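You operate a simulated robot arm through the tools that you are given. There is no shell and no other tool.

Carry out the task below with a simulated robot arm. There is one attempt and no reset: what you move stays moved.

Task
Swing the touch screen aside, clamp it and wipe the flour off the belt.
Fine: swing it most of the way to its stop; use the orange pad and put it back. What is to be rubbed or washed off counts as gone when no trace of it is left.

It is judged by the outcome, as a careful person would: the job done as asked, and still so three seconds after it is handed in. It fails if anything else is knocked over, pushed out of place, dropped, spilled or broken.

Robot
A 6-joint arm with a three-finger gripper, fixed in place. Base frame: the origin is at the foot of the arm, x ahead of it, y to its left, z up. Lengths are in mm, angles in degrees, forces in N, time in s.
Its first joint turns from -166.0 to 166.0 degrees. Payload 4.89 kg.
The TCP is the grasp point between the finger pads, 30 mm short of the fingertips. In the tool frame z runs along the fingers and y along their closing line. Largest opening 164 mm; the body of the gripper starts 125 mm behind the TCP.
Orientation is that of the tool frame in the base frame, as a unit quaternion [w, x, y, z]. With the fingers straight down and closing along the base's y, the tool's x points along the base's -x, its y along +y and its z along -z.

Tools
- The arm moves only by the tool move_arm. Its argument "motion" is a list of rows, each an object of numbers (a shift or turn left out is 0, a gripper value left out holds the last): "tx", "ty", "tz": the shift along the base's x, y, z in units of 300 mm (1.0 is 300 mm); "ax", "ay", "az": the turn, a rotation vector about the base's x, y, z in units of 90 degrees (1.0 is 90 degrees). In form: [{"tx": .., "ty": .., "tz": .., "ax": .., "ay": .., "az": ..}, ...]. A call has 1 to 20 rows; each row is the pose to reach, as a shift and turn from the pose commanded when the call began. "fingers" is the opening in per cent of the stroke, from 0 (shut) to 100 (fully open), set as the call begins (left out, the last holds). A call with a number of a shift or a turn outside -1 to 1 is refused whole. A row lasts 0.2 s, in which the tool goes at most 50 mm and 8.6 degrees; a call with a longer step from one row to the next is refused whole, and so is a gripper value outside its range. A pose out of reach is approached as far as the arm can. The call stops where the force on the tool passes 90 N (or 10 N more than at its start, if that is more) or the arm is blocked; 0.2 s more then pass. The fingers move at their own pace (about 108 mm/s each) and stop on an object; they squeeze with about 23 N. The grip force told is the motor's: it shows also when the fingers shut on nothing. Time passes only in rows, and 0.2 s behind the last, so rows that repeat a pose let the fingers close. It gives the time, the measured TCP pose, the force on the tool (base axes), the opening and the grip force at its end, in the units of the frame above (readings bear some noise), with the torque about the TCP (base axes, N m) and any sound that the robot's microphone picked up.
- Cameras (640 x 400 px; columns grow to the right, rows downward): "scene" is fixed at [51.6, 500.2, 1388]; the picture's right is [-0.50, -0.87, 0.00], its down [-0.43, 0.24, -0.87] and it looks along [0.76, -0.43, -0.49] (base axes); focal length 335 px, centre (320, 200). "wrist" rides on the gripper at [76, -2, -152] in the tool frame; the picture's right is [0.02, 1.00, 0.00], its down [-0.88, 0.02, -0.47] and it looks along [-0.47, 0.01, 0.88] (tool axes); focal length 247 px, centre (320, 200). There is no depth. A picture from a camera that has moved, and an enlarged one, comes with that camera's place and axes in the base frame and with its lens.
- get_image(camera): a new picture of that camera. The clock stands still meanwhile.
- move_column(by): slides the trunk up (or, below 0, down) by that many mm; the arm rides with it, the base frame stays. It gives what a move gives, with no picture.
- enlarge(camera, box): a new picture of the part [left, top, right, bottom] of that camera's present view, enlarged. The clock stands still meanwhile.
- sign_off(): hands the job in; it is judged then, once.

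Places have to be worked out from the pictures, the camera data and where the tool is seen. Open the gripper and draw the arm clear of the work before you hand the job in, unless the task says otherwise.

The tools are called as a command line: name --argument value ..., lists and objects as JSON in quotes. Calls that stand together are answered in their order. move_arm: Moves the arm, as the interface text tells. Its arguments: {"type":"object","properties":{"motion":{"type":"array","items":{"type":"object","properties":{"tx":{"type":"number"},"ty":{"type":"number"},"tz":{"type":"number"},"ax":{"type":"number"},"ay":{"type":"number"},"az":{"type":"number"}}}},"fingers":{"type":"number"}},"required":["motion"]} The other tools are called the same way: move_column (by) slides the trunk up or down; get_image (camera) takes a picture; enlarge (camera, box) takes an enlarged picture of a part of a camera's view; sign_off () hands the job in.

At the start:

```text
clock: 0.0
eef_pos: [699.8, -30.6, 1178.2]
ee_rot: [0.0, 0.0, 1.0, 0.0]
contact_force: [0.2, -0.1, -0.9]
wrist_torque: [0.01, 0.0, -0.01]
grip_width: 164.0
gripper_force: 0.0
trunk travel left (down, up): [-75.0, 315.0]
```

scene: 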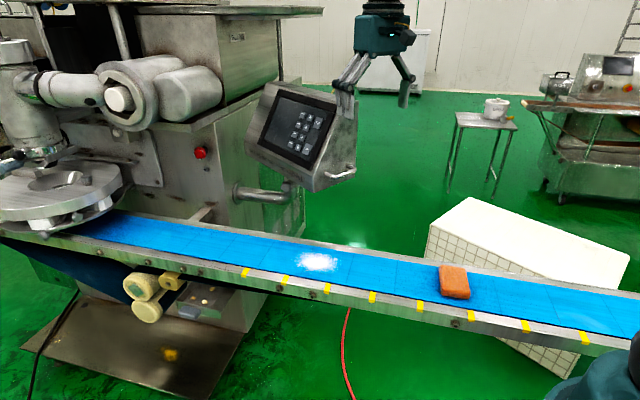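
wrist: 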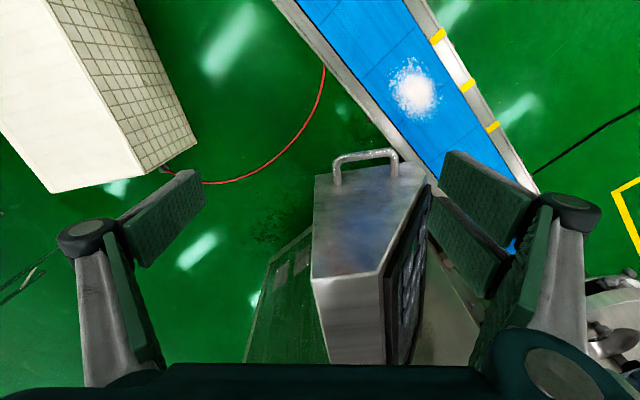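

The pictures show the touch screen on a bracket arm, the belt with flour and an orange pad. I look closer at the screen, its pivot and clamp, and the pad.

enlarge --camera "scene" --box '[220, 70, 380, 220]'

enlarge --camera "scene" --box '[240, 220, 500, 340]'

enlarge --camera "wrist" --box '[220, 130, 540, 370]'

```text
2.67 times, centred on (300, 145) of scene
camera zoom: at [51.6, 500.2, 1388.0], right [-0.5, -0.87, 0.0], down [-0.43, 0.24, -0.87], along [0.76, -0.43, -0.49], focal length 894 px, centre (373, 347)
```

zoom: 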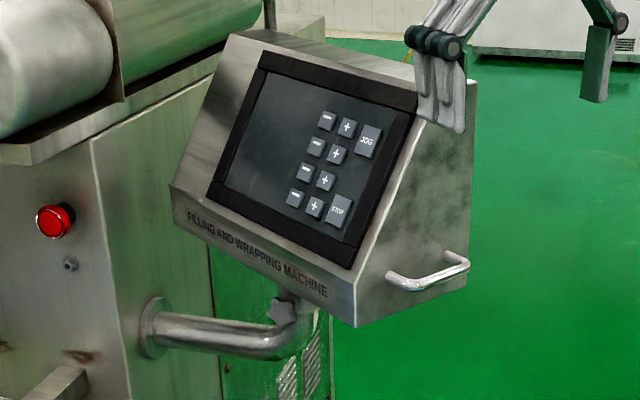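

```text
2.46 times, centred on (370, 280) of scene
camera zoom: at [51.6, 500.2, 1388.0], right [-0.5, -0.87, 0.0], down [-0.43, 0.24, -0.87], along [0.76, -0.43, -0.49], focal length 825 px, centre (197, 3)
```

zoom: 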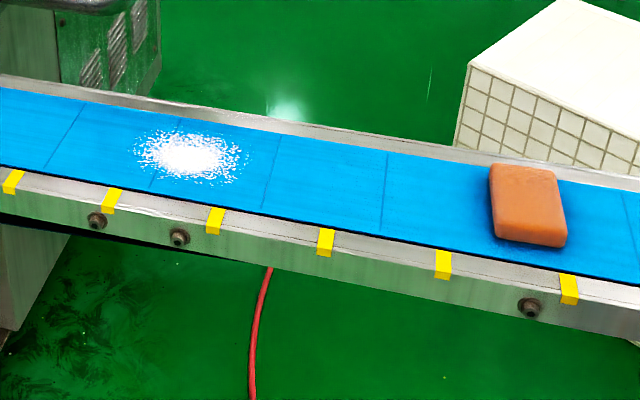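

```text
1.67 times, centred on (380, 250) of wrist
camera zoom: at [625.4, -33.4, 1331.2], right [-0.02, 1.0, 0.0], down [0.88, 0.02, 0.47], along [0.47, 0.01, -0.88], focal length 412 px, centre (220, 117)
```

zoom: 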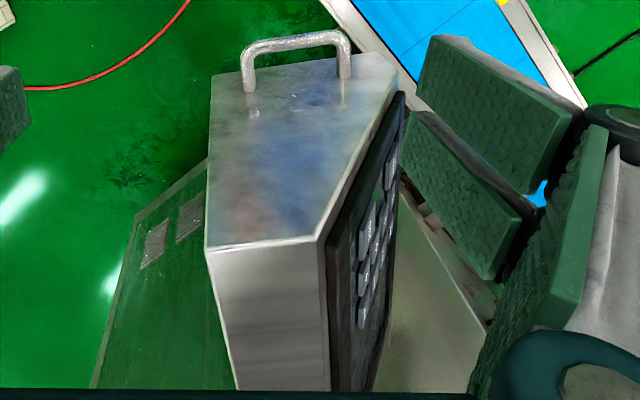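

I zoom in further on the knob at the screen post and on the pad.

enlarge --camera "scene" --box '[230, 165, 320, 221]'

enlarge --camera "scene" --box '[420, 250, 500, 310]'

enlarge --camera "scene" --box '[270, 235, 370, 297]'

```text
7.11 times, centred on (275, 193) of scene
camera zoom: at [51.6, 500.2, 1388.0], right [-0.5, -0.87, 0.0], down [-0.43, 0.24, -0.87], along [0.76, -0.43, -0.49], focal length 2383 px, centre (640, 250)
```

zoom: 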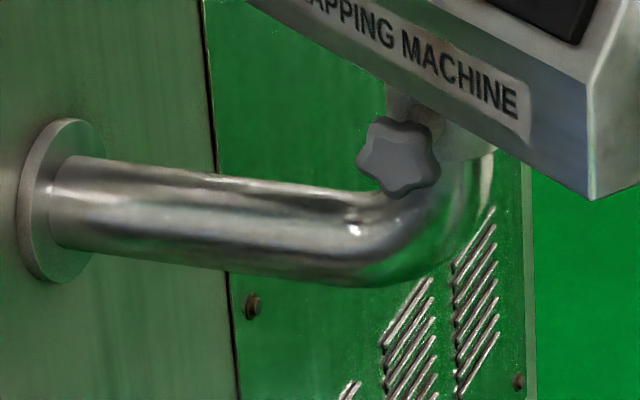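

```text
6.67 times, centred on (460, 280) of scene
camera zoom: at [51.6, 500.2, 1388.0], right [-0.5, -0.87, 0.0], down [-0.43, 0.24, -0.87], along [0.76, -0.43, -0.49], focal length 2234 px, centre (-613, -333)
```

zoom: 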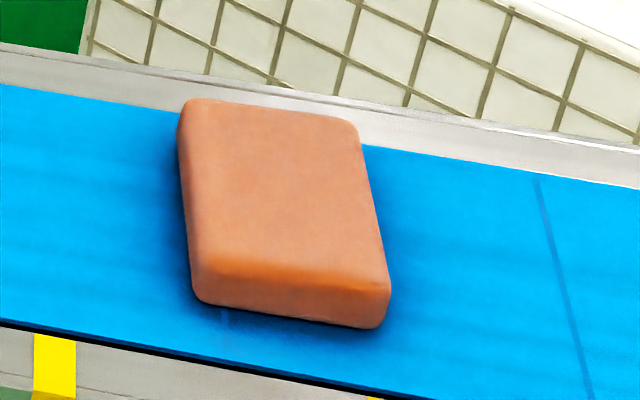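

```text
6.40 times, centred on (320, 266) of scene
camera zoom: at [51.6, 500.2, 1388.0], right [-0.5, -0.87, 0.0], down [-0.43, 0.24, -0.87], along [0.76, -0.43, -0.49], focal length 2145 px, centre (320, -222)
```

zoom: 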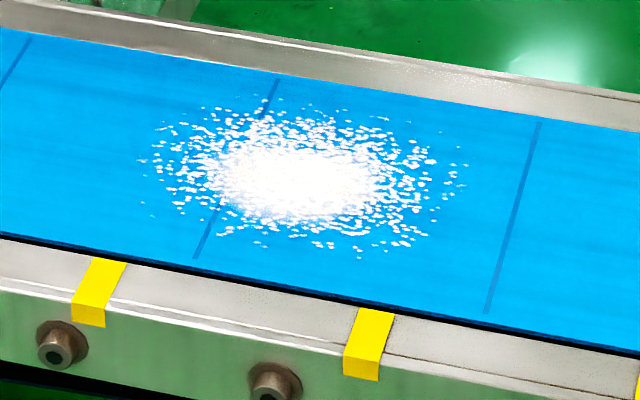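

The knob faces roughly toward the scene camera on the post beneath the box. I pull the arm back from the screen and tilt the gripper forward to view it with the wrist camera.

move_arm --motion '[{"tx": -0.12, "ty": 0.03, "ay": -0.04}, {"tx": -0.26, "ty": 0.09, "ay": -0.1}, {"tx": -0.4, "ty": 0.16, "ay": -0.17}, {"tx": -0.54, "ty": 0.23, "ay": -0.24}, {"tx": -0.67, "ty": 0.3, "ay": -0.3}, {"tx": -0.78, "ty": 0.36, "ay": -0.36}, {"tx": -0.85, "ty": 0.4, "ay": -0.4}]'

get_image --camera "wrist"

get_image --camera "scene"

```text
clock: 1.6
eef_pos: [446.6, 89.9, 1174.4]
ee_rot: [0.309, 0.0, 0.951, -0.001]
contact_force: [1.3, 1.3, -0.8]
wrist_torque: [-0.23, 0.23, -0.11]
grip_width: 163.6
gripper_force: 0.0
trunk travel left (down, up): [-75.0, 315.0]
```

```text
taken
camera wrist: at [296.1, 87.7, 1252.7], right [-0.02, 1.0, -0.01], down [0.43, 0.02, 0.9], along [0.9, 0.01, -0.43], focal length 247 px, centre (320, 200)
```

wrist: 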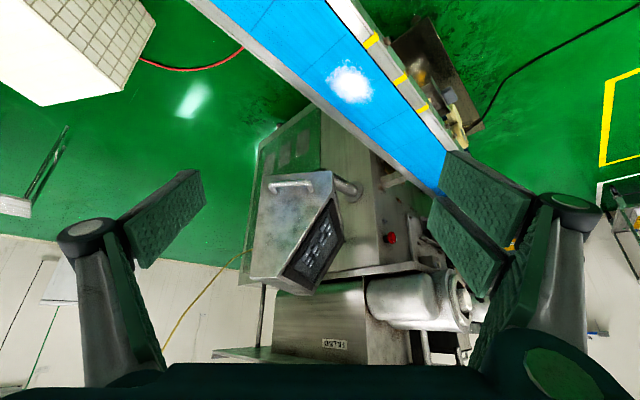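

```text
taken
```

scene: 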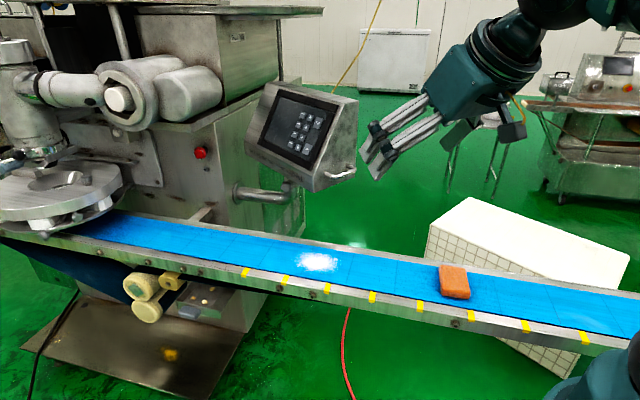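

The wrist picture is upside down but shows the screen from its handle side. I enlarge it.

enlarge --camera "wrist" --box '[230, 150, 390, 250]'

enlarge --camera "scene" --box '[230, 70, 390, 220]'

```text
4.00 times, centred on (310, 200) of wrist
camera zoom: at [296.1, 87.7, 1252.7], right [-0.02, 1.0, -0.01], down [0.43, 0.02, 0.9], along [0.9, 0.01, -0.43], focal length 988 px, centre (360, 200)
```

zoom: 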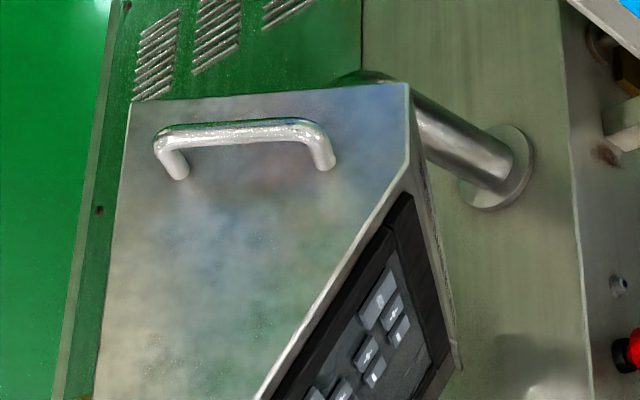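

```text
2.67 times, centred on (310, 145) of scene
camera zoom: at [51.6, 500.2, 1388.0], right [-0.5, -0.87, 0.0], down [-0.43, 0.24, -0.87], along [0.76, -0.43, -0.49], focal length 894 px, centre (347, 347)
```

zoom: 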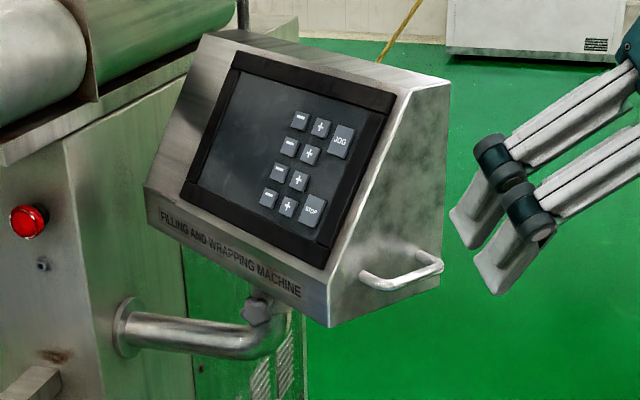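

Triangulating: handle bar near (764, 28, 995), box bottom near z≈950, flour near (664, 155, 800), pad near (419, -81, 815). I move lower and more level to view the knob and post from nearby, staying over the belt but well above it.

move_arm --motion '[{"tx": 0.06, "ty": 0.05, "tz": -0.05, "ay": -0.05}, {"tx": 0.14, "ty": 0.11, "tz": -0.13, "ay": -0.11}, {"tx": 0.22, "ty": 0.17, "tz": -0.22, "ay": -0.17}, {"tx": 0.31, "ty": 0.23, "tz": -0.31, "ay": -0.23}, {"tx": 0.4, "ty": 0.3, "tz": -0.4, "ay": -0.29}, {"tx": 0.48, "ty": 0.36, "tz": -0.49, "ay": -0.35}, {"tx": 0.55, "ty": 0.42, "tz": -0.57, "ay": -0.4}]'

get_image --camera "wrist"

get_image --camera "scene"

```text
clock: 3.4
eef_pos: [571.2, 184.2, 1013.7]
ee_rot: [0.59, 0.0, 0.807, 0.0]
contact_force: [-3.4, -2.1, 0.9]
wrist_torque: [0.12, 0.0, 0.44]
grip_width: 164.0
gripper_force: 0.1
trunk travel left (down, up): [-75.0, 315.0]
stopped in row 7: the arm was blocked; the commanded pose is now the measured one
```

```text
taken
camera wrist: at [404.2, 182.3, 987.7], right [-0.01, 1.0, -0.02], down [-0.18, 0.02, 0.98], along [0.98, 0.01, 0.18], focal length 247 px, centre (320, 200)
```

wrist: 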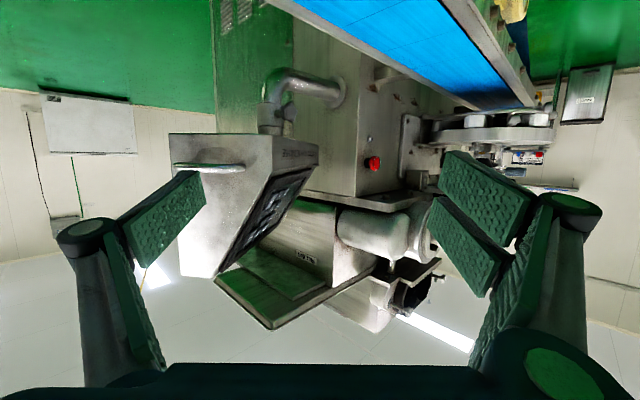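

```text
taken
```

scene: 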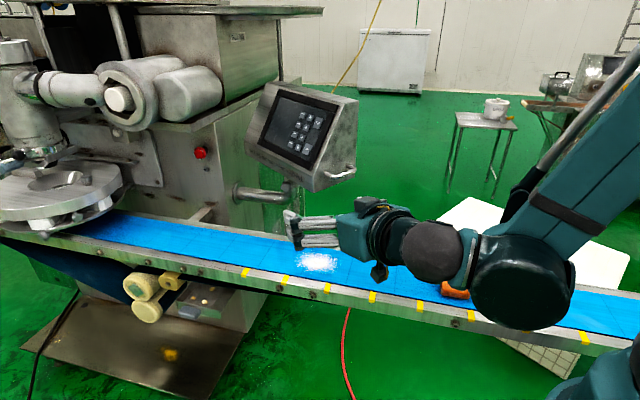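

The arm stopped with hardly any contact force, so probably a joint limit. I enlarge the wrist view on the knob and post.

enlarge --camera "wrist" --box '[160, 50, 360, 175]'

enlarge --camera "wrist" --box '[240, 60, 320, 140]'

enlarge --camera "scene" --box '[400, 150, 640, 330]'

```text
3.20 times, centred on (260, 112) of wrist
camera zoom: at [404.2, 182.3, 987.7], right [-0.01, 1.0, -0.02], down [-0.18, 0.02, 0.98], along [0.98, 0.01, 0.18], focal length 790 px, centre (512, 480)
```

zoom: 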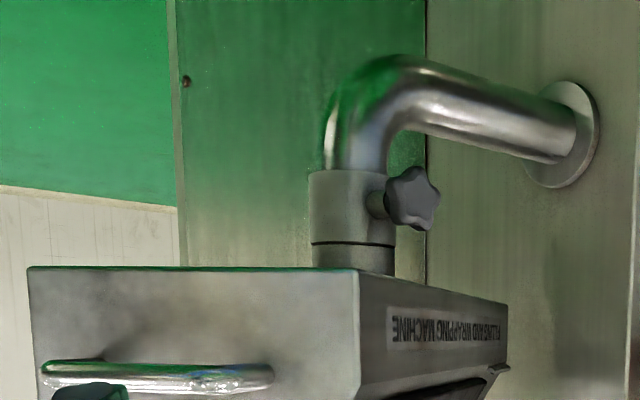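

```text
5.00 times, centred on (280, 100) of wrist
camera zoom: at [404.2, 182.3, 987.7], right [-0.01, 1.0, -0.02], down [-0.18, 0.02, 0.98], along [0.98, 0.01, 0.18], focal length 1235 px, centre (520, 700)
```

zoom: 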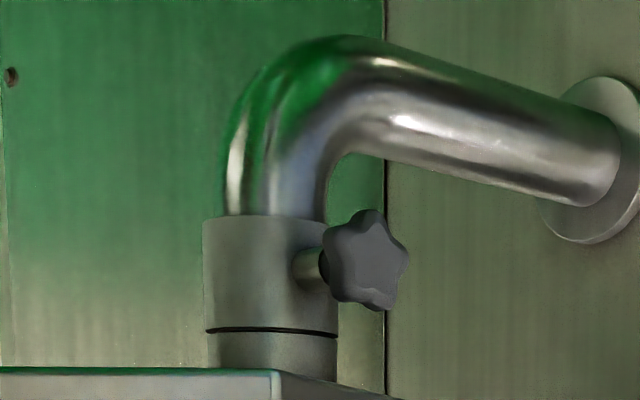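

```text
2.22 times, centred on (520, 240) of scene
camera zoom: at [51.6, 500.2, 1388.0], right [-0.5, -0.87, 0.0], down [-0.43, 0.24, -0.87], along [0.76, -0.43, -0.49], focal length 745 px, centre (-124, 111)
```

zoom: 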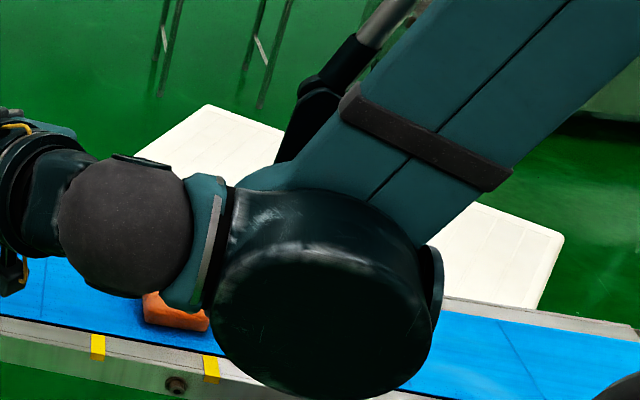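

The view gives good geometry: knob centre near (949, 118, 898) with a horizontal axis about (-0.65, 0.75), post axis near (978, 76), box top near z=1180. I bring the tool back to straight down, higher up, ready to push the screen's front lip with closed fingers.

move_arm --fingers 0 --motion '[{"tx": 0.02, "ty": 0.0, "tz": 0.05, "ay": 0.08}, {"tx": 0.05, "ty": 0.0, "tz": 0.1, "ay": 0.16}, {"tx": 0.07, "ty": 0.02, "tz": 0.15, "ay": 0.24}, {"tx": 0.1, "ty": 0.04, "tz": 0.2, "ay": 0.32}, {"tx": 0.12, "ty": 0.05, "tz": 0.25, "ay": 0.4}, {"tx": 0.15, "ty": 0.06, "tz": 0.3, "ay": 0.48}, {"tx": 0.18, "ty": 0.08, "tz": 0.35, "ay": 0.56}, {"tx": 0.2, "ty": 0.1, "tz": 0.4, "ay": 0.64}, {"tx": 0.24, "ty": 0.11, "tz": 0.45, "ay": 0.72}, {"tx": 0.26, "ty": 0.12, "tz": 0.48, "ay": 0.8}]'

```text
clock: 5.6
eef_pos: [649.6, 221.9, 1156.4]
ee_rot: [0.0, 0.0, 1.0, 0.0]
contact_force: [-1.5, 0.1, 1.3]
wrist_torque: [0.06, -0.32, -0.01]
grip_width: 0.0
gripper_force: 23.2
trunk travel left (down, up): [-75.0, 315.0]
```

The tool is straight down and shut. Now I yaw it -90° so that the gripper's thin side faces the screen and move toward the front of the lip, still high.

move_arm --motion '[{"tx": 0.03, "az": -0.08}, {"tx": 0.06, "az": -0.17}, {"tx": 0.1, "az": -0.26}, {"tx": 0.14, "az": -0.35}, {"tx": 0.18, "az": -0.44}, {"tx": 0.22, "az": -0.53}, {"tx": 0.27, "az": -0.62}, {"tx": 0.32, "az": -0.71}, {"tx": 0.37, "az": -0.8}, {"tx": 0.42, "az": -0.89}, {"tx": 0.45, "az": -0.95}, {"tx": 0.45, "az": -1.0}]'

get_image --camera "scene"

get_image --camera "wrist"

```text
clock: 8.2
eef_pos: [787.3, 222.4, 1155.2]
ee_rot: [0.0, 0.708, 0.706, 0.0]
contact_force: [-0.6, 1.3, 0.2]
wrist_torque: [0.0, 0.04, -0.02]
grip_width: 0.0
gripper_force: 22.9
trunk travel left (down, up): [-75.0, 315.0]
```

```text
taken
```

scene: 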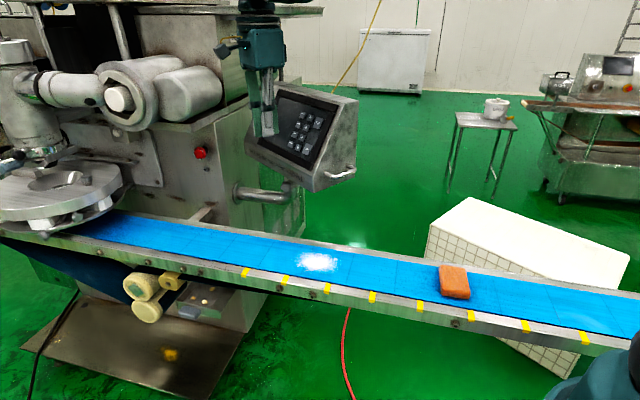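

```text
taken
camera wrist: at [787.5, 297.8, 1308.1], right [1.0, 0.02, 0.0], down [0.02, -0.88, 0.47], along [0.01, -0.47, -0.88], focal length 247 px, centre (320, 200)
```

wrist: 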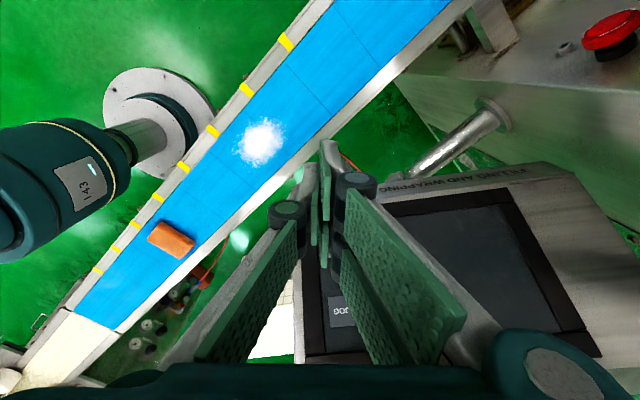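

The fingers hang in front of the screen. I lower them to the lip's height (tips about z 985) with a 15° lean, keeping a gap to the lip.

move_arm --motion '[{"tz": -0.1, "ax": -0.05}, {"tz": -0.22, "ax": -0.1, "ty": -0.02}, {"tz": -0.34, "ax": -0.15, "ty": -0.05}, {"tz": -0.46, "ax": -0.17, "ty": -0.08}]'

get_image --camera "scene"

get_image --camera "wrist"

```text
clock: 9.2
eef_pos: [786.7, 198.9, 1019.3]
ee_rot: [0.096, 0.701, 0.701, -0.094]
contact_force: [-1.1, -1.2, 1.0]
wrist_torque: [0.08, -0.12, 0.02]
grip_width: 0.0
gripper_force: 22.9
trunk travel left (down, up): [-75.0, 315.0]
```

```text
taken
```

scene: 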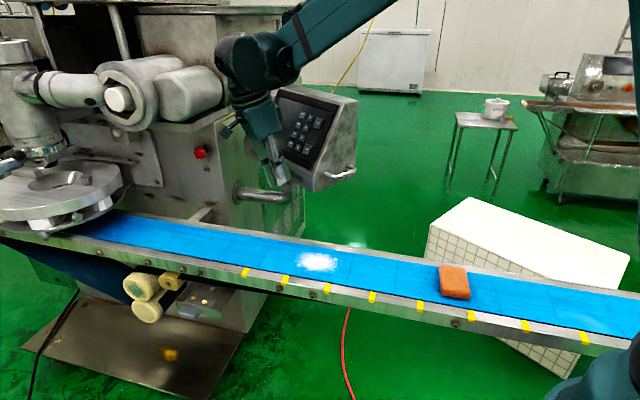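

```text
taken
camera wrist: at [786.6, 313.2, 1146.5], right [1.0, 0.02, 0.0], down [0.02, -0.72, 0.69], along [0.01, -0.69, -0.72], focal length 247 px, centre (320, 200)
```

wrist: 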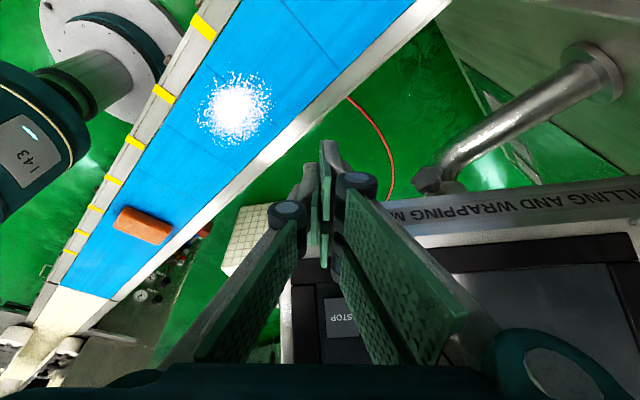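

The fingers stand just in front of the lip near the handle end. I push in -y and follow the arc around the post for about 20°.

move_arm --motion '[{"ty": -0.06}, {"ty": -0.12}, {"ty": -0.166}, {"tx": -0.009, "ty": -0.195, "az": 0.028}, {"tx": -0.018, "ty": -0.223, "az": 0.056}, {"tx": -0.025, "ty": -0.252, "az": 0.083}, {"tx": -0.032, "ty": -0.281, "az": 0.111}, {"tx": -0.036, "ty": -0.31, "az": 0.139}, {"tx": -0.04, "ty": -0.339, "az": 0.167}, {"tx": -0.042, "ty": -0.369, "az": 0.195}, {"tx": -0.044, "ty": -0.399, "az": 0.222}]'

get_image --camera "scene"

get_image --camera "wrist"

```text
clock: 10.1
eef_pos: [787.5, 161.7, 1019.5]
ee_rot: [0.093, 0.695, 0.707, -0.09]
contact_force: [-4.1, 36.7, 9.8]
wrist_torque: [0.13, -0.01, 0.24]
grip_width: 0.0
gripper_force: 23.5
trunk travel left (down, up): [-75.0, 315.0]
stopped in row 4: the force on the tool passed its limit at 108 N (the readings are from after the stop); the commanded pose is now the measured one
```

```text
taken
```

scene: 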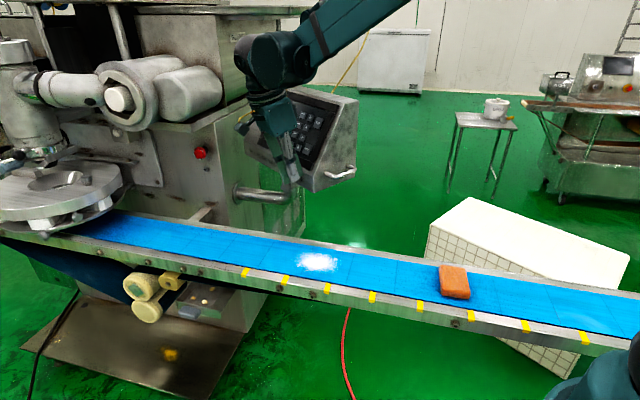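

```text
taken
camera wrist: at [784.5, 274.4, 1147.8], right [1.0, 0.04, 0.0], down [0.03, -0.73, 0.68], along [0.02, -0.68, -0.73], focal length 247 px, centre (320, 200)
```

wrist: 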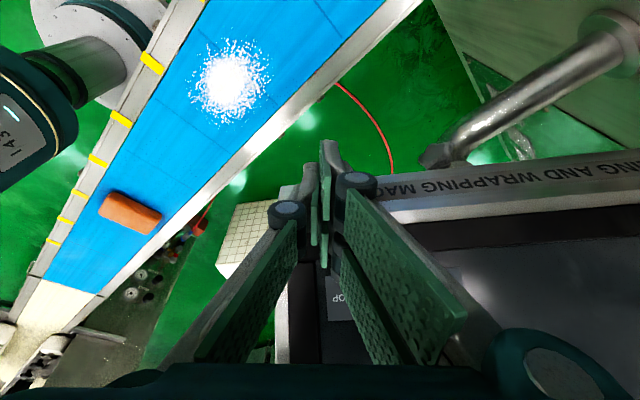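

Contact came at TCP y≈161 and the force hit the limit. I check whether the screen moved at all.

enlarge --camera "scene" --box '[230, 70, 390, 220]'

enlarge --camera "wrist" --box '[380, 110, 540, 210]'

```text
2.67 times, centred on (310, 145) of scene
camera zoom: at [51.6, 500.2, 1388.0], right [-0.5, -0.87, 0.0], down [-0.43, 0.24, -0.87], along [0.76, -0.43, -0.49], focal length 894 px, centre (347, 347)
```

zoom: 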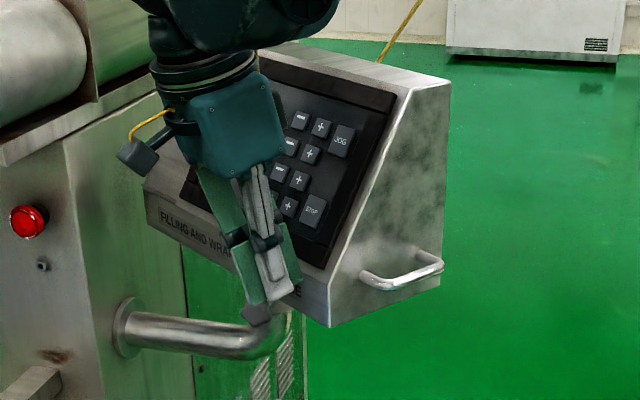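

```text
4.00 times, centred on (460, 160) of wrist
camera zoom: at [784.5, 274.4, 1147.8], right [1.0, 0.04, 0.0], down [0.03, -0.73, 0.68], along [0.02, -0.68, -0.73], focal length 988 px, centre (-240, 360)
```

zoom: 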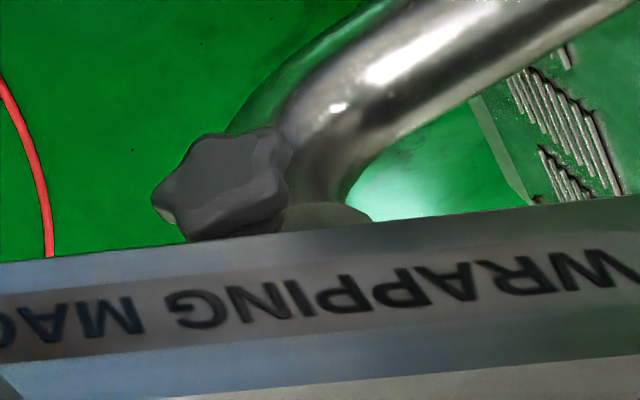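

The screen did not visibly move. Contact may just have been too abrupt, so I push again slowly, 2 mm per row, to see whether the hinge yields.

move_arm --motion '[{"ty": -0.007}, {"ty": -0.014}, {"ty": -0.021}, {"ty": -0.028}, {"ty": -0.035}, {"ty": -0.042}, {"ty": -0.05}, {"ty": -0.058}]'

enlarge --camera "scene" --box '[230, 70, 390, 220]'

```text
clock: 10.8
eef_pos: [785.7, 161.3, 1020.4]
ee_rot: [0.091, 0.694, 0.709, -0.089]
contact_force: [-5.0, 31.9, 6.7]
wrist_torque: [0.15, 0.05, 0.14]
grip_width: 0.3
gripper_force: 22.5
trunk travel left (down, up): [-75.0, 315.0]
stopped in row 3: the force on the tool passed its limit at 94 N (the readings are from after the stop); the commanded pose is now the measured one
```

```text
2.67 times, centred on (310, 145) of scene
camera zoom: at [51.6, 500.2, 1388.0], right [-0.5, -0.87, 0.0], down [-0.43, 0.24, -0.87], along [0.76, -0.43, -0.49], focal length 894 px, centre (347, 347)
```

zoom: 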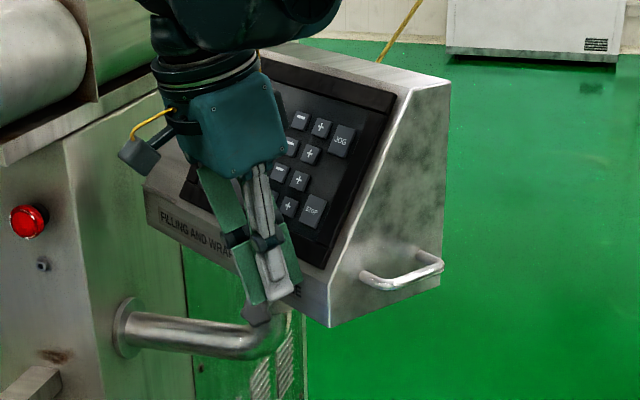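

The screen is rigid in this direction: either it already sits on that stop or the knob is tight. I back off and go around the handle side to test pushing it the other way.

move_arm --motion '[{"ty": 0.05, "tz": 0.02, "ax": 0.03}, {"ty": 0.12, "tz": 0.08, "ax": 0.08}, {"tx": -0.06, "ty": 0.15, "tz": 0.18, "ax": 0.13}, {"tx": -0.18, "ty": 0.16, "tz": 0.28, "ax": 0.17}, {"tx": -0.34, "ty": 0.14, "tz": 0.32, "ax": 0.17}, {"tx": -0.45, "ty": 0.1, "tz": 0.32, "ax": 0.17}]'

move_arm --motion '[{"ty": -0.07, "az": 0.08}, {"ty": -0.15, "az": 0.16}, {"ty": -0.23, "az": 0.25}, {"ty": -0.31, "az": 0.34}, {"ty": -0.4, "az": 0.43}, {"ty": -0.5, "az": 0.52}, {"ty": -0.6, "az": 0.61}, {"ty": -0.7, "az": 0.7}, {"ty": -0.8, "az": 0.79}, {"ty": -0.9, "az": 0.88}, {"ty": -0.98, "az": 0.94}, {"ty": -0.98, "az": 1.0}]'

get_image --camera "scene"

get_image --camera "wrist"

```text
clock: 12.2
eef_pos: [654.4, 187.6, 1117.7]
ee_rot: [-0.003, 0.7, 0.714, 0.007]
contact_force: [2.5, 0.7, -0.6]
wrist_torque: [-0.06, 0.29, -0.01]
grip_width: 0.0
gripper_force: 22.7
trunk travel left (down, up): [-75.0, 315.0]
```

```text
clock: 14.8
eef_pos: [654.0, -104.7, 1115.2]
ee_rot: [-0.007, -0.01, 1.0, 0.003]
contact_force: [-0.4, 0.6, -0.1]
wrist_torque: [-0.05, -0.04, 0.01]
grip_width: 0.3
gripper_force: 22.9
trunk travel left (down, up): [-75.0, 315.0]
```

```text
taken
```

scene: 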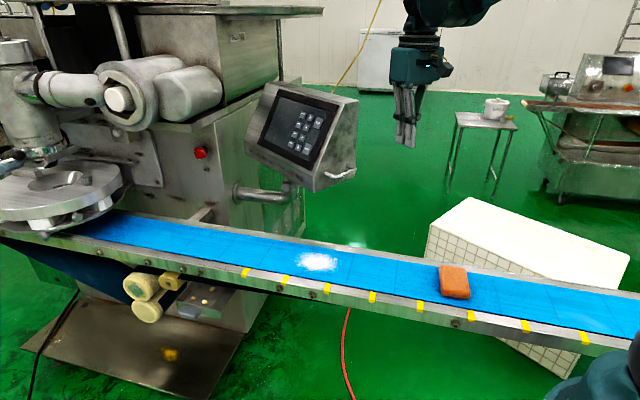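

```text
taken
camera wrist: at [581.1, -108.2, 1269.6], right [-0.04, 1.0, 0.01], down [0.89, 0.03, 0.46], along [0.46, 0.02, -0.89], focal length 247 px, centre (320, 200)
```

wrist: 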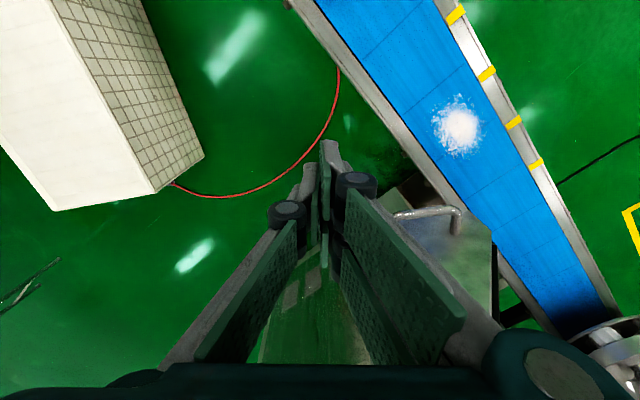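

I move beside the screen's rear face near the handle end, then will press gently in +y.

move_arm --motion '[{"tx": 0.12, "tz": -0.03}, {"tx": 0.25, "tz": -0.06}, {"tx": 0.38, "tz": -0.09}, {"tx": 0.5, "tz": -0.1}, {"tx": 0.5, "tz": -0.1, "ty": 0.06}]'

get_image --camera "wrist"

enlarge --camera "scene" --box '[230, 20, 450, 220]'

```text
clock: 15.9
eef_pos: [801.5, -86.7, 1083.4]
ee_rot: [-0.007, -0.01, 1.0, 0.002]
contact_force: [0.2, -0.9, -0.3]
wrist_torque: [0.07, 0.06, -0.03]
grip_width: 0.0
gripper_force: 23.2
trunk travel left (down, up): [-75.0, 315.0]
```

```text
taken
camera wrist: at [728.7, -91.0, 1237.7], right [-0.04, 1.0, 0.01], down [0.89, 0.03, 0.46], along [0.46, 0.02, -0.89], focal length 247 px, centre (320, 200)
```

wrist: 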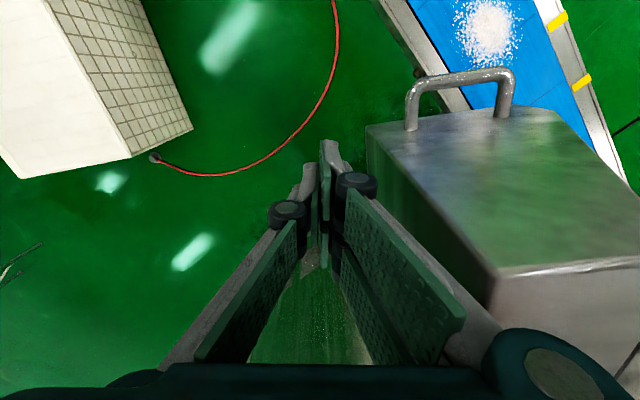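

```text
2.00 times, centred on (340, 120) of scene
camera zoom: at [51.6, 500.2, 1388.0], right [-0.5, -0.87, 0.0], down [-0.43, 0.24, -0.87], along [0.76, -0.43, -0.49], focal length 670 px, centre (280, 360)
```

zoom: 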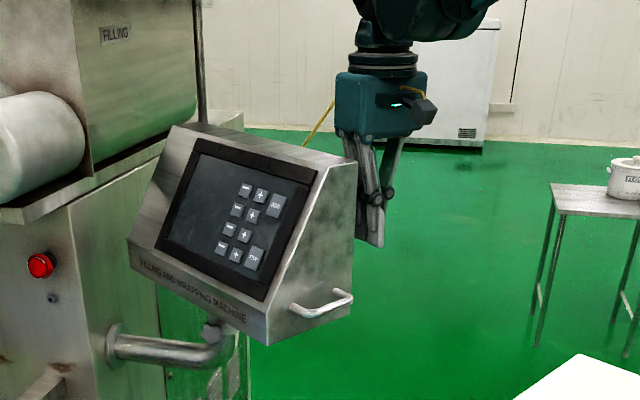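

The rear face is about y≈-31 here. I approach and then press in small steps in +y.

move_arm --motion '[{"ty": 0.04}, {"ty": 0.08}, {"ty": 0.11}, {"ty": 0.125}, {"ty": 0.132}, {"ty": 0.139}, {"ty": 0.146}, {"ty": 0.153}, {"ty": 0.16}, {"ty": 0.167}, {"ty": 0.174}, {"ty": 0.181}, {"ty": 0.188}, {"ty": 0.195}, {"ty": 0.202}, {"ty": 0.209}, {"ty": 0.216}, {"ty": 0.223}]'

enlarge --camera "scene" --box '[230, 20, 450, 220]'

get_image --camera "wrist"

```text
clock: 16.6
eef_pos: [799.6, -76.4, 1085.7]
ee_rot: [-0.007, -0.005, 1.0, -0.002]
contact_force: [7.6, -54.2, 4.0]
wrist_torque: [5.67, 0.73, 0.72]
grip_width: 0.2
gripper_force: 22.7
trunk travel left (down, up): [-75.0, 315.0]
stopped in row 3: the force on the tool passed its limit at 105 N (the readings are from after the stop); the commanded pose is now the measured one
```

```text
2.00 times, centred on (340, 120) of scene
camera zoom: at [51.6, 500.2, 1388.0], right [-0.5, -0.87, 0.0], down [-0.43, 0.24, -0.87], along [0.76, -0.43, -0.49], focal length 670 px, centre (280, 360)
```

zoom: 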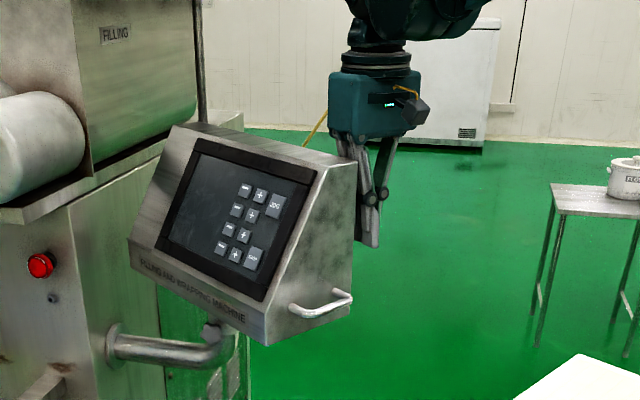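

```text
taken
camera wrist: at [727.8, -78.9, 1239.0], right [-0.03, 1.0, 0.0], down [0.89, 0.03, 0.46], along [0.46, 0.01, -0.89], focal length 247 px, centre (320, 200)
```

wrist: 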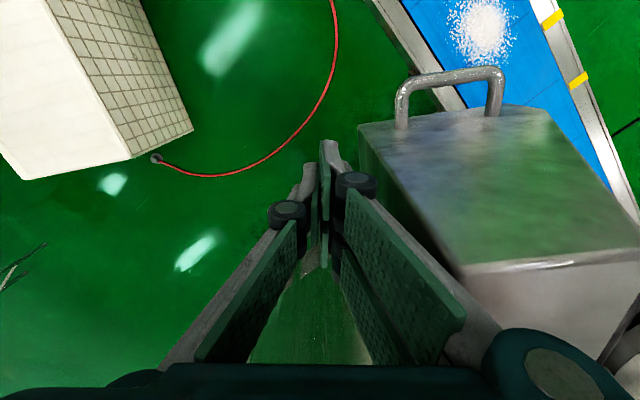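

Both directions are rigid (about 100 N each way without motion), so the knob must be tight: it has to be loosened first. I back off and swing the tool around toward a pose from which it can approach the knob horizontally along (0.707, -0.707, 0), with the camera on top.

move_arm --motion '[{"ty": -0.06}, {"ty": -0.12, "tz": 0.03}, {"tx": -0.12, "ty": -0.14, "tz": 0.08}, {"tx": -0.26, "ty": -0.14, "tz": 0.12}, {"tx": -0.4, "ty": -0.12, "tz": 0.14}, {"tx": -0.52, "ty": -0.1, "tz": 0.14}]'

move_arm --motion '[{"ty": 0.06, "az": 0.08}, {"ty": 0.14, "az": 0.16}, {"ty": 0.22, "az": 0.25}, {"ty": 0.31, "az": 0.34}, {"ty": 0.4, "az": 0.43}, {"ty": 0.5, "az": 0.52}, {"ty": 0.6, "az": 0.61}, {"ty": 0.7, "az": 0.7}, {"ty": 0.8, "az": 0.79}, {"ty": 0.9, "az": 0.88}, {"ty": 1.0, "az": 0.94}, {"ty": 1.0, "az": 1.0}]'

```text
clock: 18.0
eef_pos: [644.3, -97.2, 1123.7]
ee_rot: [-0.008, -0.006, 1.0, -0.001]
contact_force: [2.6, -0.2, -0.8]
wrist_torque: [0.04, 0.32, 0.02]
grip_width: 0.0
gripper_force: 23.0
trunk travel left (down, up): [-75.0, 315.0]
```

```text
clock: 20.6
eef_pos: [645.3, 198.3, 1126.7]
ee_rot: [0.005, 0.712, -0.702, 0.006]
contact_force: [0.5, 0.2, -1.3]
wrist_torque: [0.09, 0.03, -0.02]
grip_width: 0.0
gripper_force: 23.0
trunk travel left (down, up): [-75.0, 315.0]
```

Yaw is at +91°. I turn the remaining 44° and move outward over the belt side.

move_arm --fingers 55 --motion '[{"tx": 0.05, "ty": 0.05, "tz": -0.03, "az": 0.08}, {"tx": 0.1, "ty": 0.1, "tz": -0.06, "az": 0.16}, {"tx": 0.16, "ty": 0.16, "tz": -0.1, "az": 0.25}, {"tx": 0.22, "ty": 0.22, "tz": -0.14, "az": 0.34}, {"tx": 0.28, "ty": 0.27, "tz": -0.17, "az": 0.42}, {"tx": 0.32, "ty": 0.31, "tz": -0.19, "az": 0.49}]'

move_arm --motion '[{"ax": -0.06, "ay": -0.06}, {"ax": -0.12, "ay": -0.12}, {"ax": -0.18, "ay": -0.18, "tz": -0.02}, {"ax": -0.24, "ay": -0.24, "tz": -0.05}, {"ax": -0.3, "ay": -0.3, "tz": -0.08}, {"ax": -0.36, "ay": -0.36, "tz": -0.11}, {"ax": -0.42, "ay": -0.42, "tz": -0.15}, {"ax": -0.48, "ay": -0.48, "tz": -0.19}, {"ax": -0.54, "ay": -0.54, "tz": -0.22}, {"ax": -0.6, "ay": -0.6, "tz": -0.24}, {"ax": -0.66, "ay": -0.66, "tz": -0.24}, {"ax": -0.707, "ay": -0.707, "tz": -0.24}]'

get_image --camera "scene"

get_image --camera "wrist"

```text
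clock: 22.0
eef_pos: [740.3, 294.3, 1069.8]
ee_rot: [0.002, 0.924, -0.383, 0.007]
contact_force: [-1.1, -0.4, 0.6]
wrist_torque: [0.12, -0.13, -0.03]
grip_width: 90.1
gripper_force: 0.0
trunk travel left (down, up): [-75.0, 315.0]
```

```text
clock: 24.6
eef_pos: [740.9, 292.5, 998.8]
ee_rot: [0.271, 0.647, -0.269, 0.66]
contact_force: [-0.6, -0.6, 0.2]
wrist_torque: [0.06, 0.07, 0.19]
grip_width: 90.3
gripper_force: 0.1
trunk travel left (down, up): [-75.0, 315.0]
```

```text
taken
```

scene: 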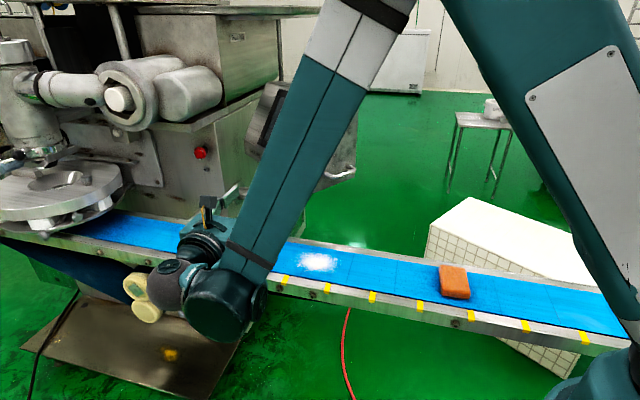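

```text
taken
camera wrist: at [634.1, 401.6, 1073.8], right [-0.71, -0.71, 0.02], down [-0.34, 0.31, -0.89], along [0.62, -0.63, -0.46], focal length 247 px, centre (320, 200)
```

wrist: 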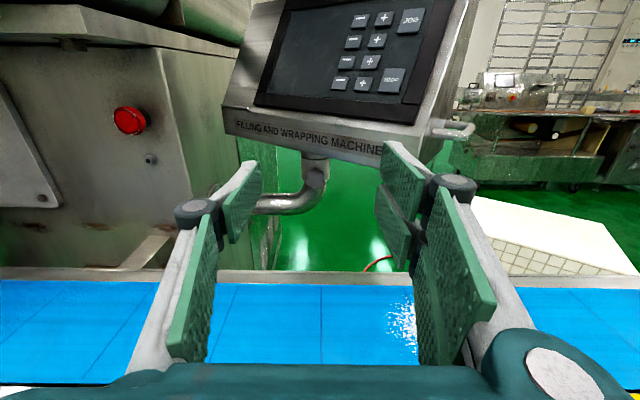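

The camera now looks along the approach direction at the post. I zoom in on the knob.

enlarge --camera "wrist" --box '[250, 130, 390, 220]'

```text
4.44 times, centred on (320, 175) of wrist
camera zoom: at [634.1, 401.6, 1073.8], right [-0.71, -0.71, 0.02], down [-0.34, 0.31, -0.89], along [0.62, -0.63, -0.46], focal length 1098 px, centre (320, 311)
```

zoom: 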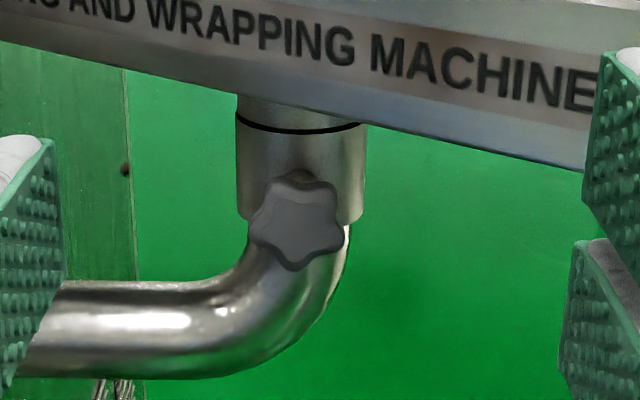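

The knob (5 lobes) is centred at about (924, 122, 903), with its axis exactly along my approach direction. I descend to knob height first, then advance under the lip to a standoff.

move_arm --motion '[{"tx": 0.01, "ty": 0.01, "tz": -0.12}, {"tx": 0.02, "ty": 0.02, "tz": -0.24}, {"tx": 0.02, "ty": 0.02, "tz": -0.319}, {"tx": 0.12, "ty": -0.08, "tz": -0.319}, {"tx": 0.22, "ty": -0.18, "tz": -0.319}, {"tx": 0.3, "ty": -0.26, "tz": -0.319}, {"tx": 0.35, "ty": -0.308, "tz": -0.319}]'

get_image --camera "wrist"

get_image --camera "scene"

```text
clock: 26.2
eef_pos: [846.6, 202.8, 903.0]
ee_rot: [0.271, 0.648, -0.27, 0.658]
contact_force: [-0.1, 0.4, 0.8]
wrist_torque: [0.03, 0.04, -0.02]
grip_width: 90.2
gripper_force: 0.0
trunk travel left (down, up): [-75.0, 315.0]
```

```text
taken
camera wrist: at [739.4, 311.3, 978.2], right [-0.71, -0.71, 0.02], down [-0.34, 0.31, -0.89], along [0.62, -0.63, -0.46], focal length 247 px, centre (320, 200)
```

wrist: 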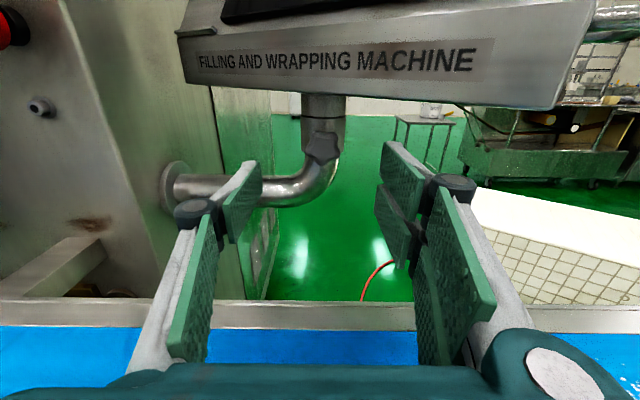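

```text
taken
```

scene: 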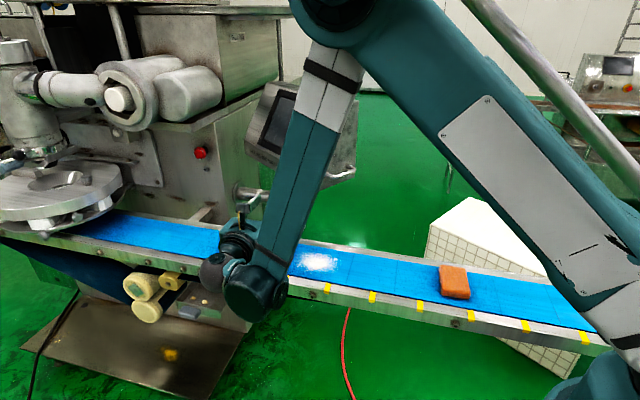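

Knob lies on the tool's line. I advance so the pads straddle the knob.

move_arm --motion '[{"tx": 0.08, "ty": -0.085, "tz": 0.001}, {"tx": 0.16, "ty": -0.168, "tz": 0.002}, {"tx": 0.21, "ty": -0.22, "tz": 0.003}, {"tx": 0.235, "ty": -0.245, "tz": 0.003}, {"tx": 0.246, "ty": -0.256, "tz": 0.003}]'

get_image --camera "wrist"

enlarge --camera "wrist" --box '[240, 80, 400, 180]'

```text
clock: 27.4
eef_pos: [918.5, 125.0, 903.0]
ee_rot: [0.271, 0.648, -0.27, 0.658]
contact_force: [0.0, -0.3, 1.0]
wrist_torque: [0.01, 0.01, -0.02]
grip_width: 90.0
gripper_force: 0.1
trunk travel left (down, up): [-75.0, 315.0]
```

```text
taken
camera wrist: at [812.3, 232.6, 977.9], right [-0.71, -0.71, 0.02], down [-0.34, 0.31, -0.89], along [0.62, -0.63, -0.46], focal length 247 px, centre (320, 200)
```

wrist: 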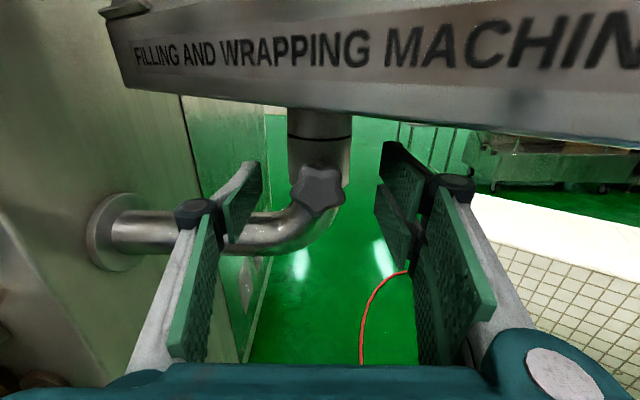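

```text
4.00 times, centred on (320, 130) of wrist
camera zoom: at [812.3, 232.6, 977.9], right [-0.71, -0.71, 0.02], down [-0.34, 0.31, -0.89], along [0.62, -0.63, -0.46], focal length 988 px, centre (320, 480)
```

zoom: 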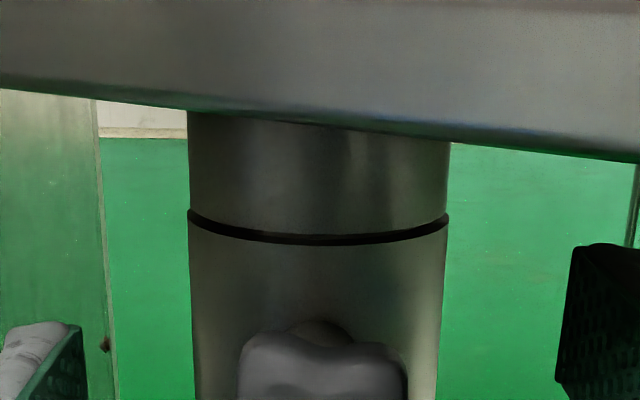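

The knob sits between the pads at the TCP. I close the gripper on it.

move_arm --fingers 0 --motion '[{"tx": 0}, {"tx": 0}, {"tx": 0}, {"tx": 0}]'

get_image --camera "wrist"

```text
clock: 28.4
eef_pos: [920.7, 124.7, 903.2]
ee_rot: [0.27, 0.649, -0.268, 0.659]
contact_force: [28.7, 9.3, 13.3]
wrist_torque: [0.02, 0.14, 0.06]
grip_width: 35.5
gripper_force: 44.8
trunk travel left (down, up): [-75.0, 315.0]
```

```text
taken
camera wrist: at [813.2, 233.2, 977.8], right [-0.7, -0.71, 0.02], down [-0.34, 0.31, -0.89], along [0.62, -0.63, -0.46], focal length 247 px, centre (320, 200)
```

wrist: 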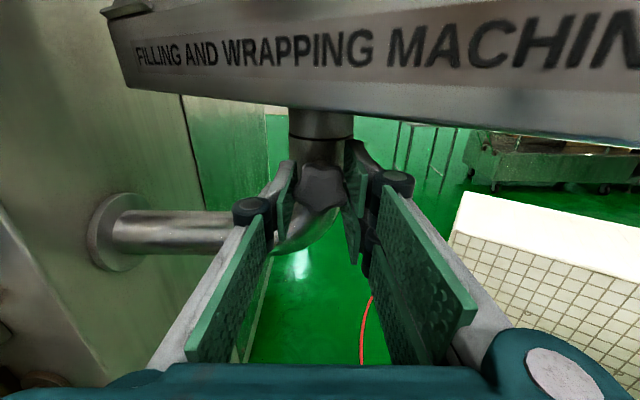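

Gripped at 35.5 mm. I turn counter-clockwise (loosening, -30° about the tool axis) and watch the torque.

move_arm --motion '[{"tx": 0.004, "ty": 0.001, "ax": -0.047, "ay": 0.047}, {"tx": 0.004, "ty": 0.001, "ax": -0.094, "ay": 0.094}, {"tx": 0.004, "ty": 0.001, "ax": -0.141, "ay": 0.141}, {"tx": 0.004, "ty": 0.001, "ax": -0.188, "ay": 0.188}, {"tx": 0.004, "ty": 0.001, "ax": -0.236, "ay": 0.235}]'

get_image --camera "wrist"

```text
clock: 29.6
eef_pos: [919.1, 124.1, 903.4]
ee_rot: [0.429, 0.697, -0.091, 0.567]
contact_force: [-16.6, 7.2, -4.6]
wrist_torque: [0.21, 0.11, -0.18]
grip_width: 35.3
gripper_force: 45.2
trunk travel left (down, up): [-75.0, 315.0]
```

```text
taken
camera wrist: at [839.0, 258.9, 967.3], right [-0.61, -0.61, 0.52], down [-0.65, 0.0, -0.76], along [0.46, -0.8, -0.39], focal length 247 px, centre (320, 200)
```

wrist: 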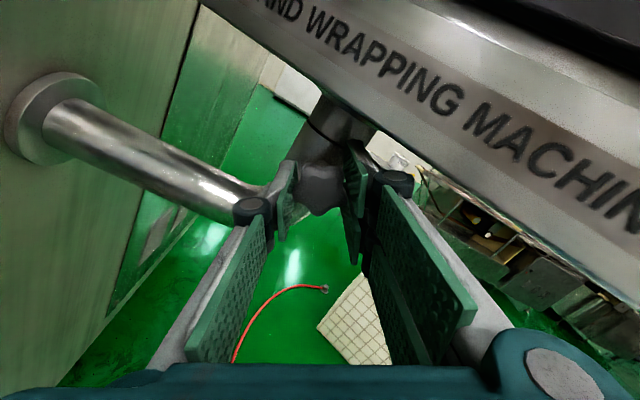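

The torque stays small. I check whether the knob turned with the fingers.

enlarge --camera "wrist" --box '[260, 130, 400, 230]'

enlarge --camera "scene" --box '[220, 70, 380, 220]'

```text
4.00 times, centred on (330, 180) of wrist
camera zoom: at [839.0, 258.9, 967.3], right [-0.61, -0.61, 0.52], down [-0.65, 0.0, -0.76], along [0.46, -0.8, -0.39], focal length 988 px, centre (280, 280)
```

zoom: 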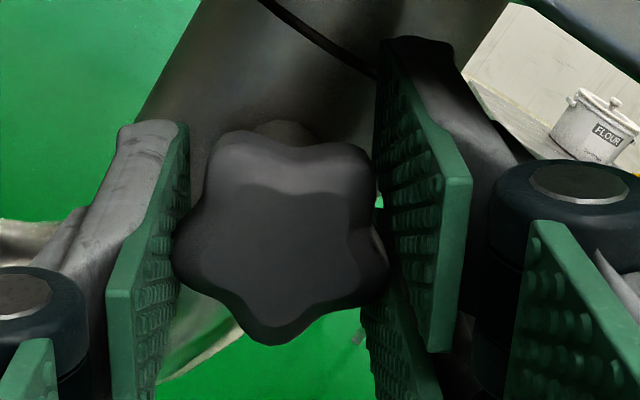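

```text
2.67 times, centred on (300, 145) of scene
camera zoom: at [51.6, 500.2, 1388.0], right [-0.5, -0.87, 0.0], down [-0.43, 0.24, -0.87], along [0.76, -0.43, -0.49], focal length 894 px, centre (373, 347)
```

zoom: 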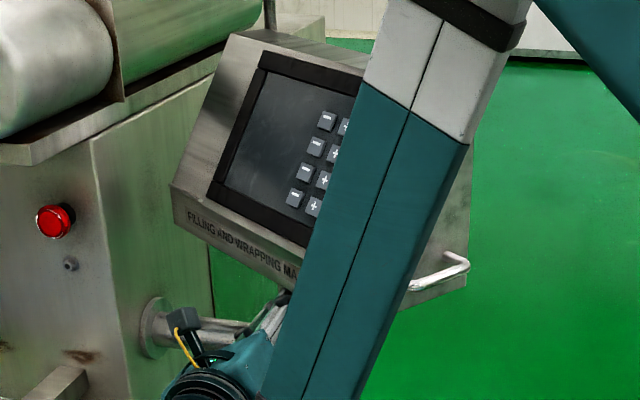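

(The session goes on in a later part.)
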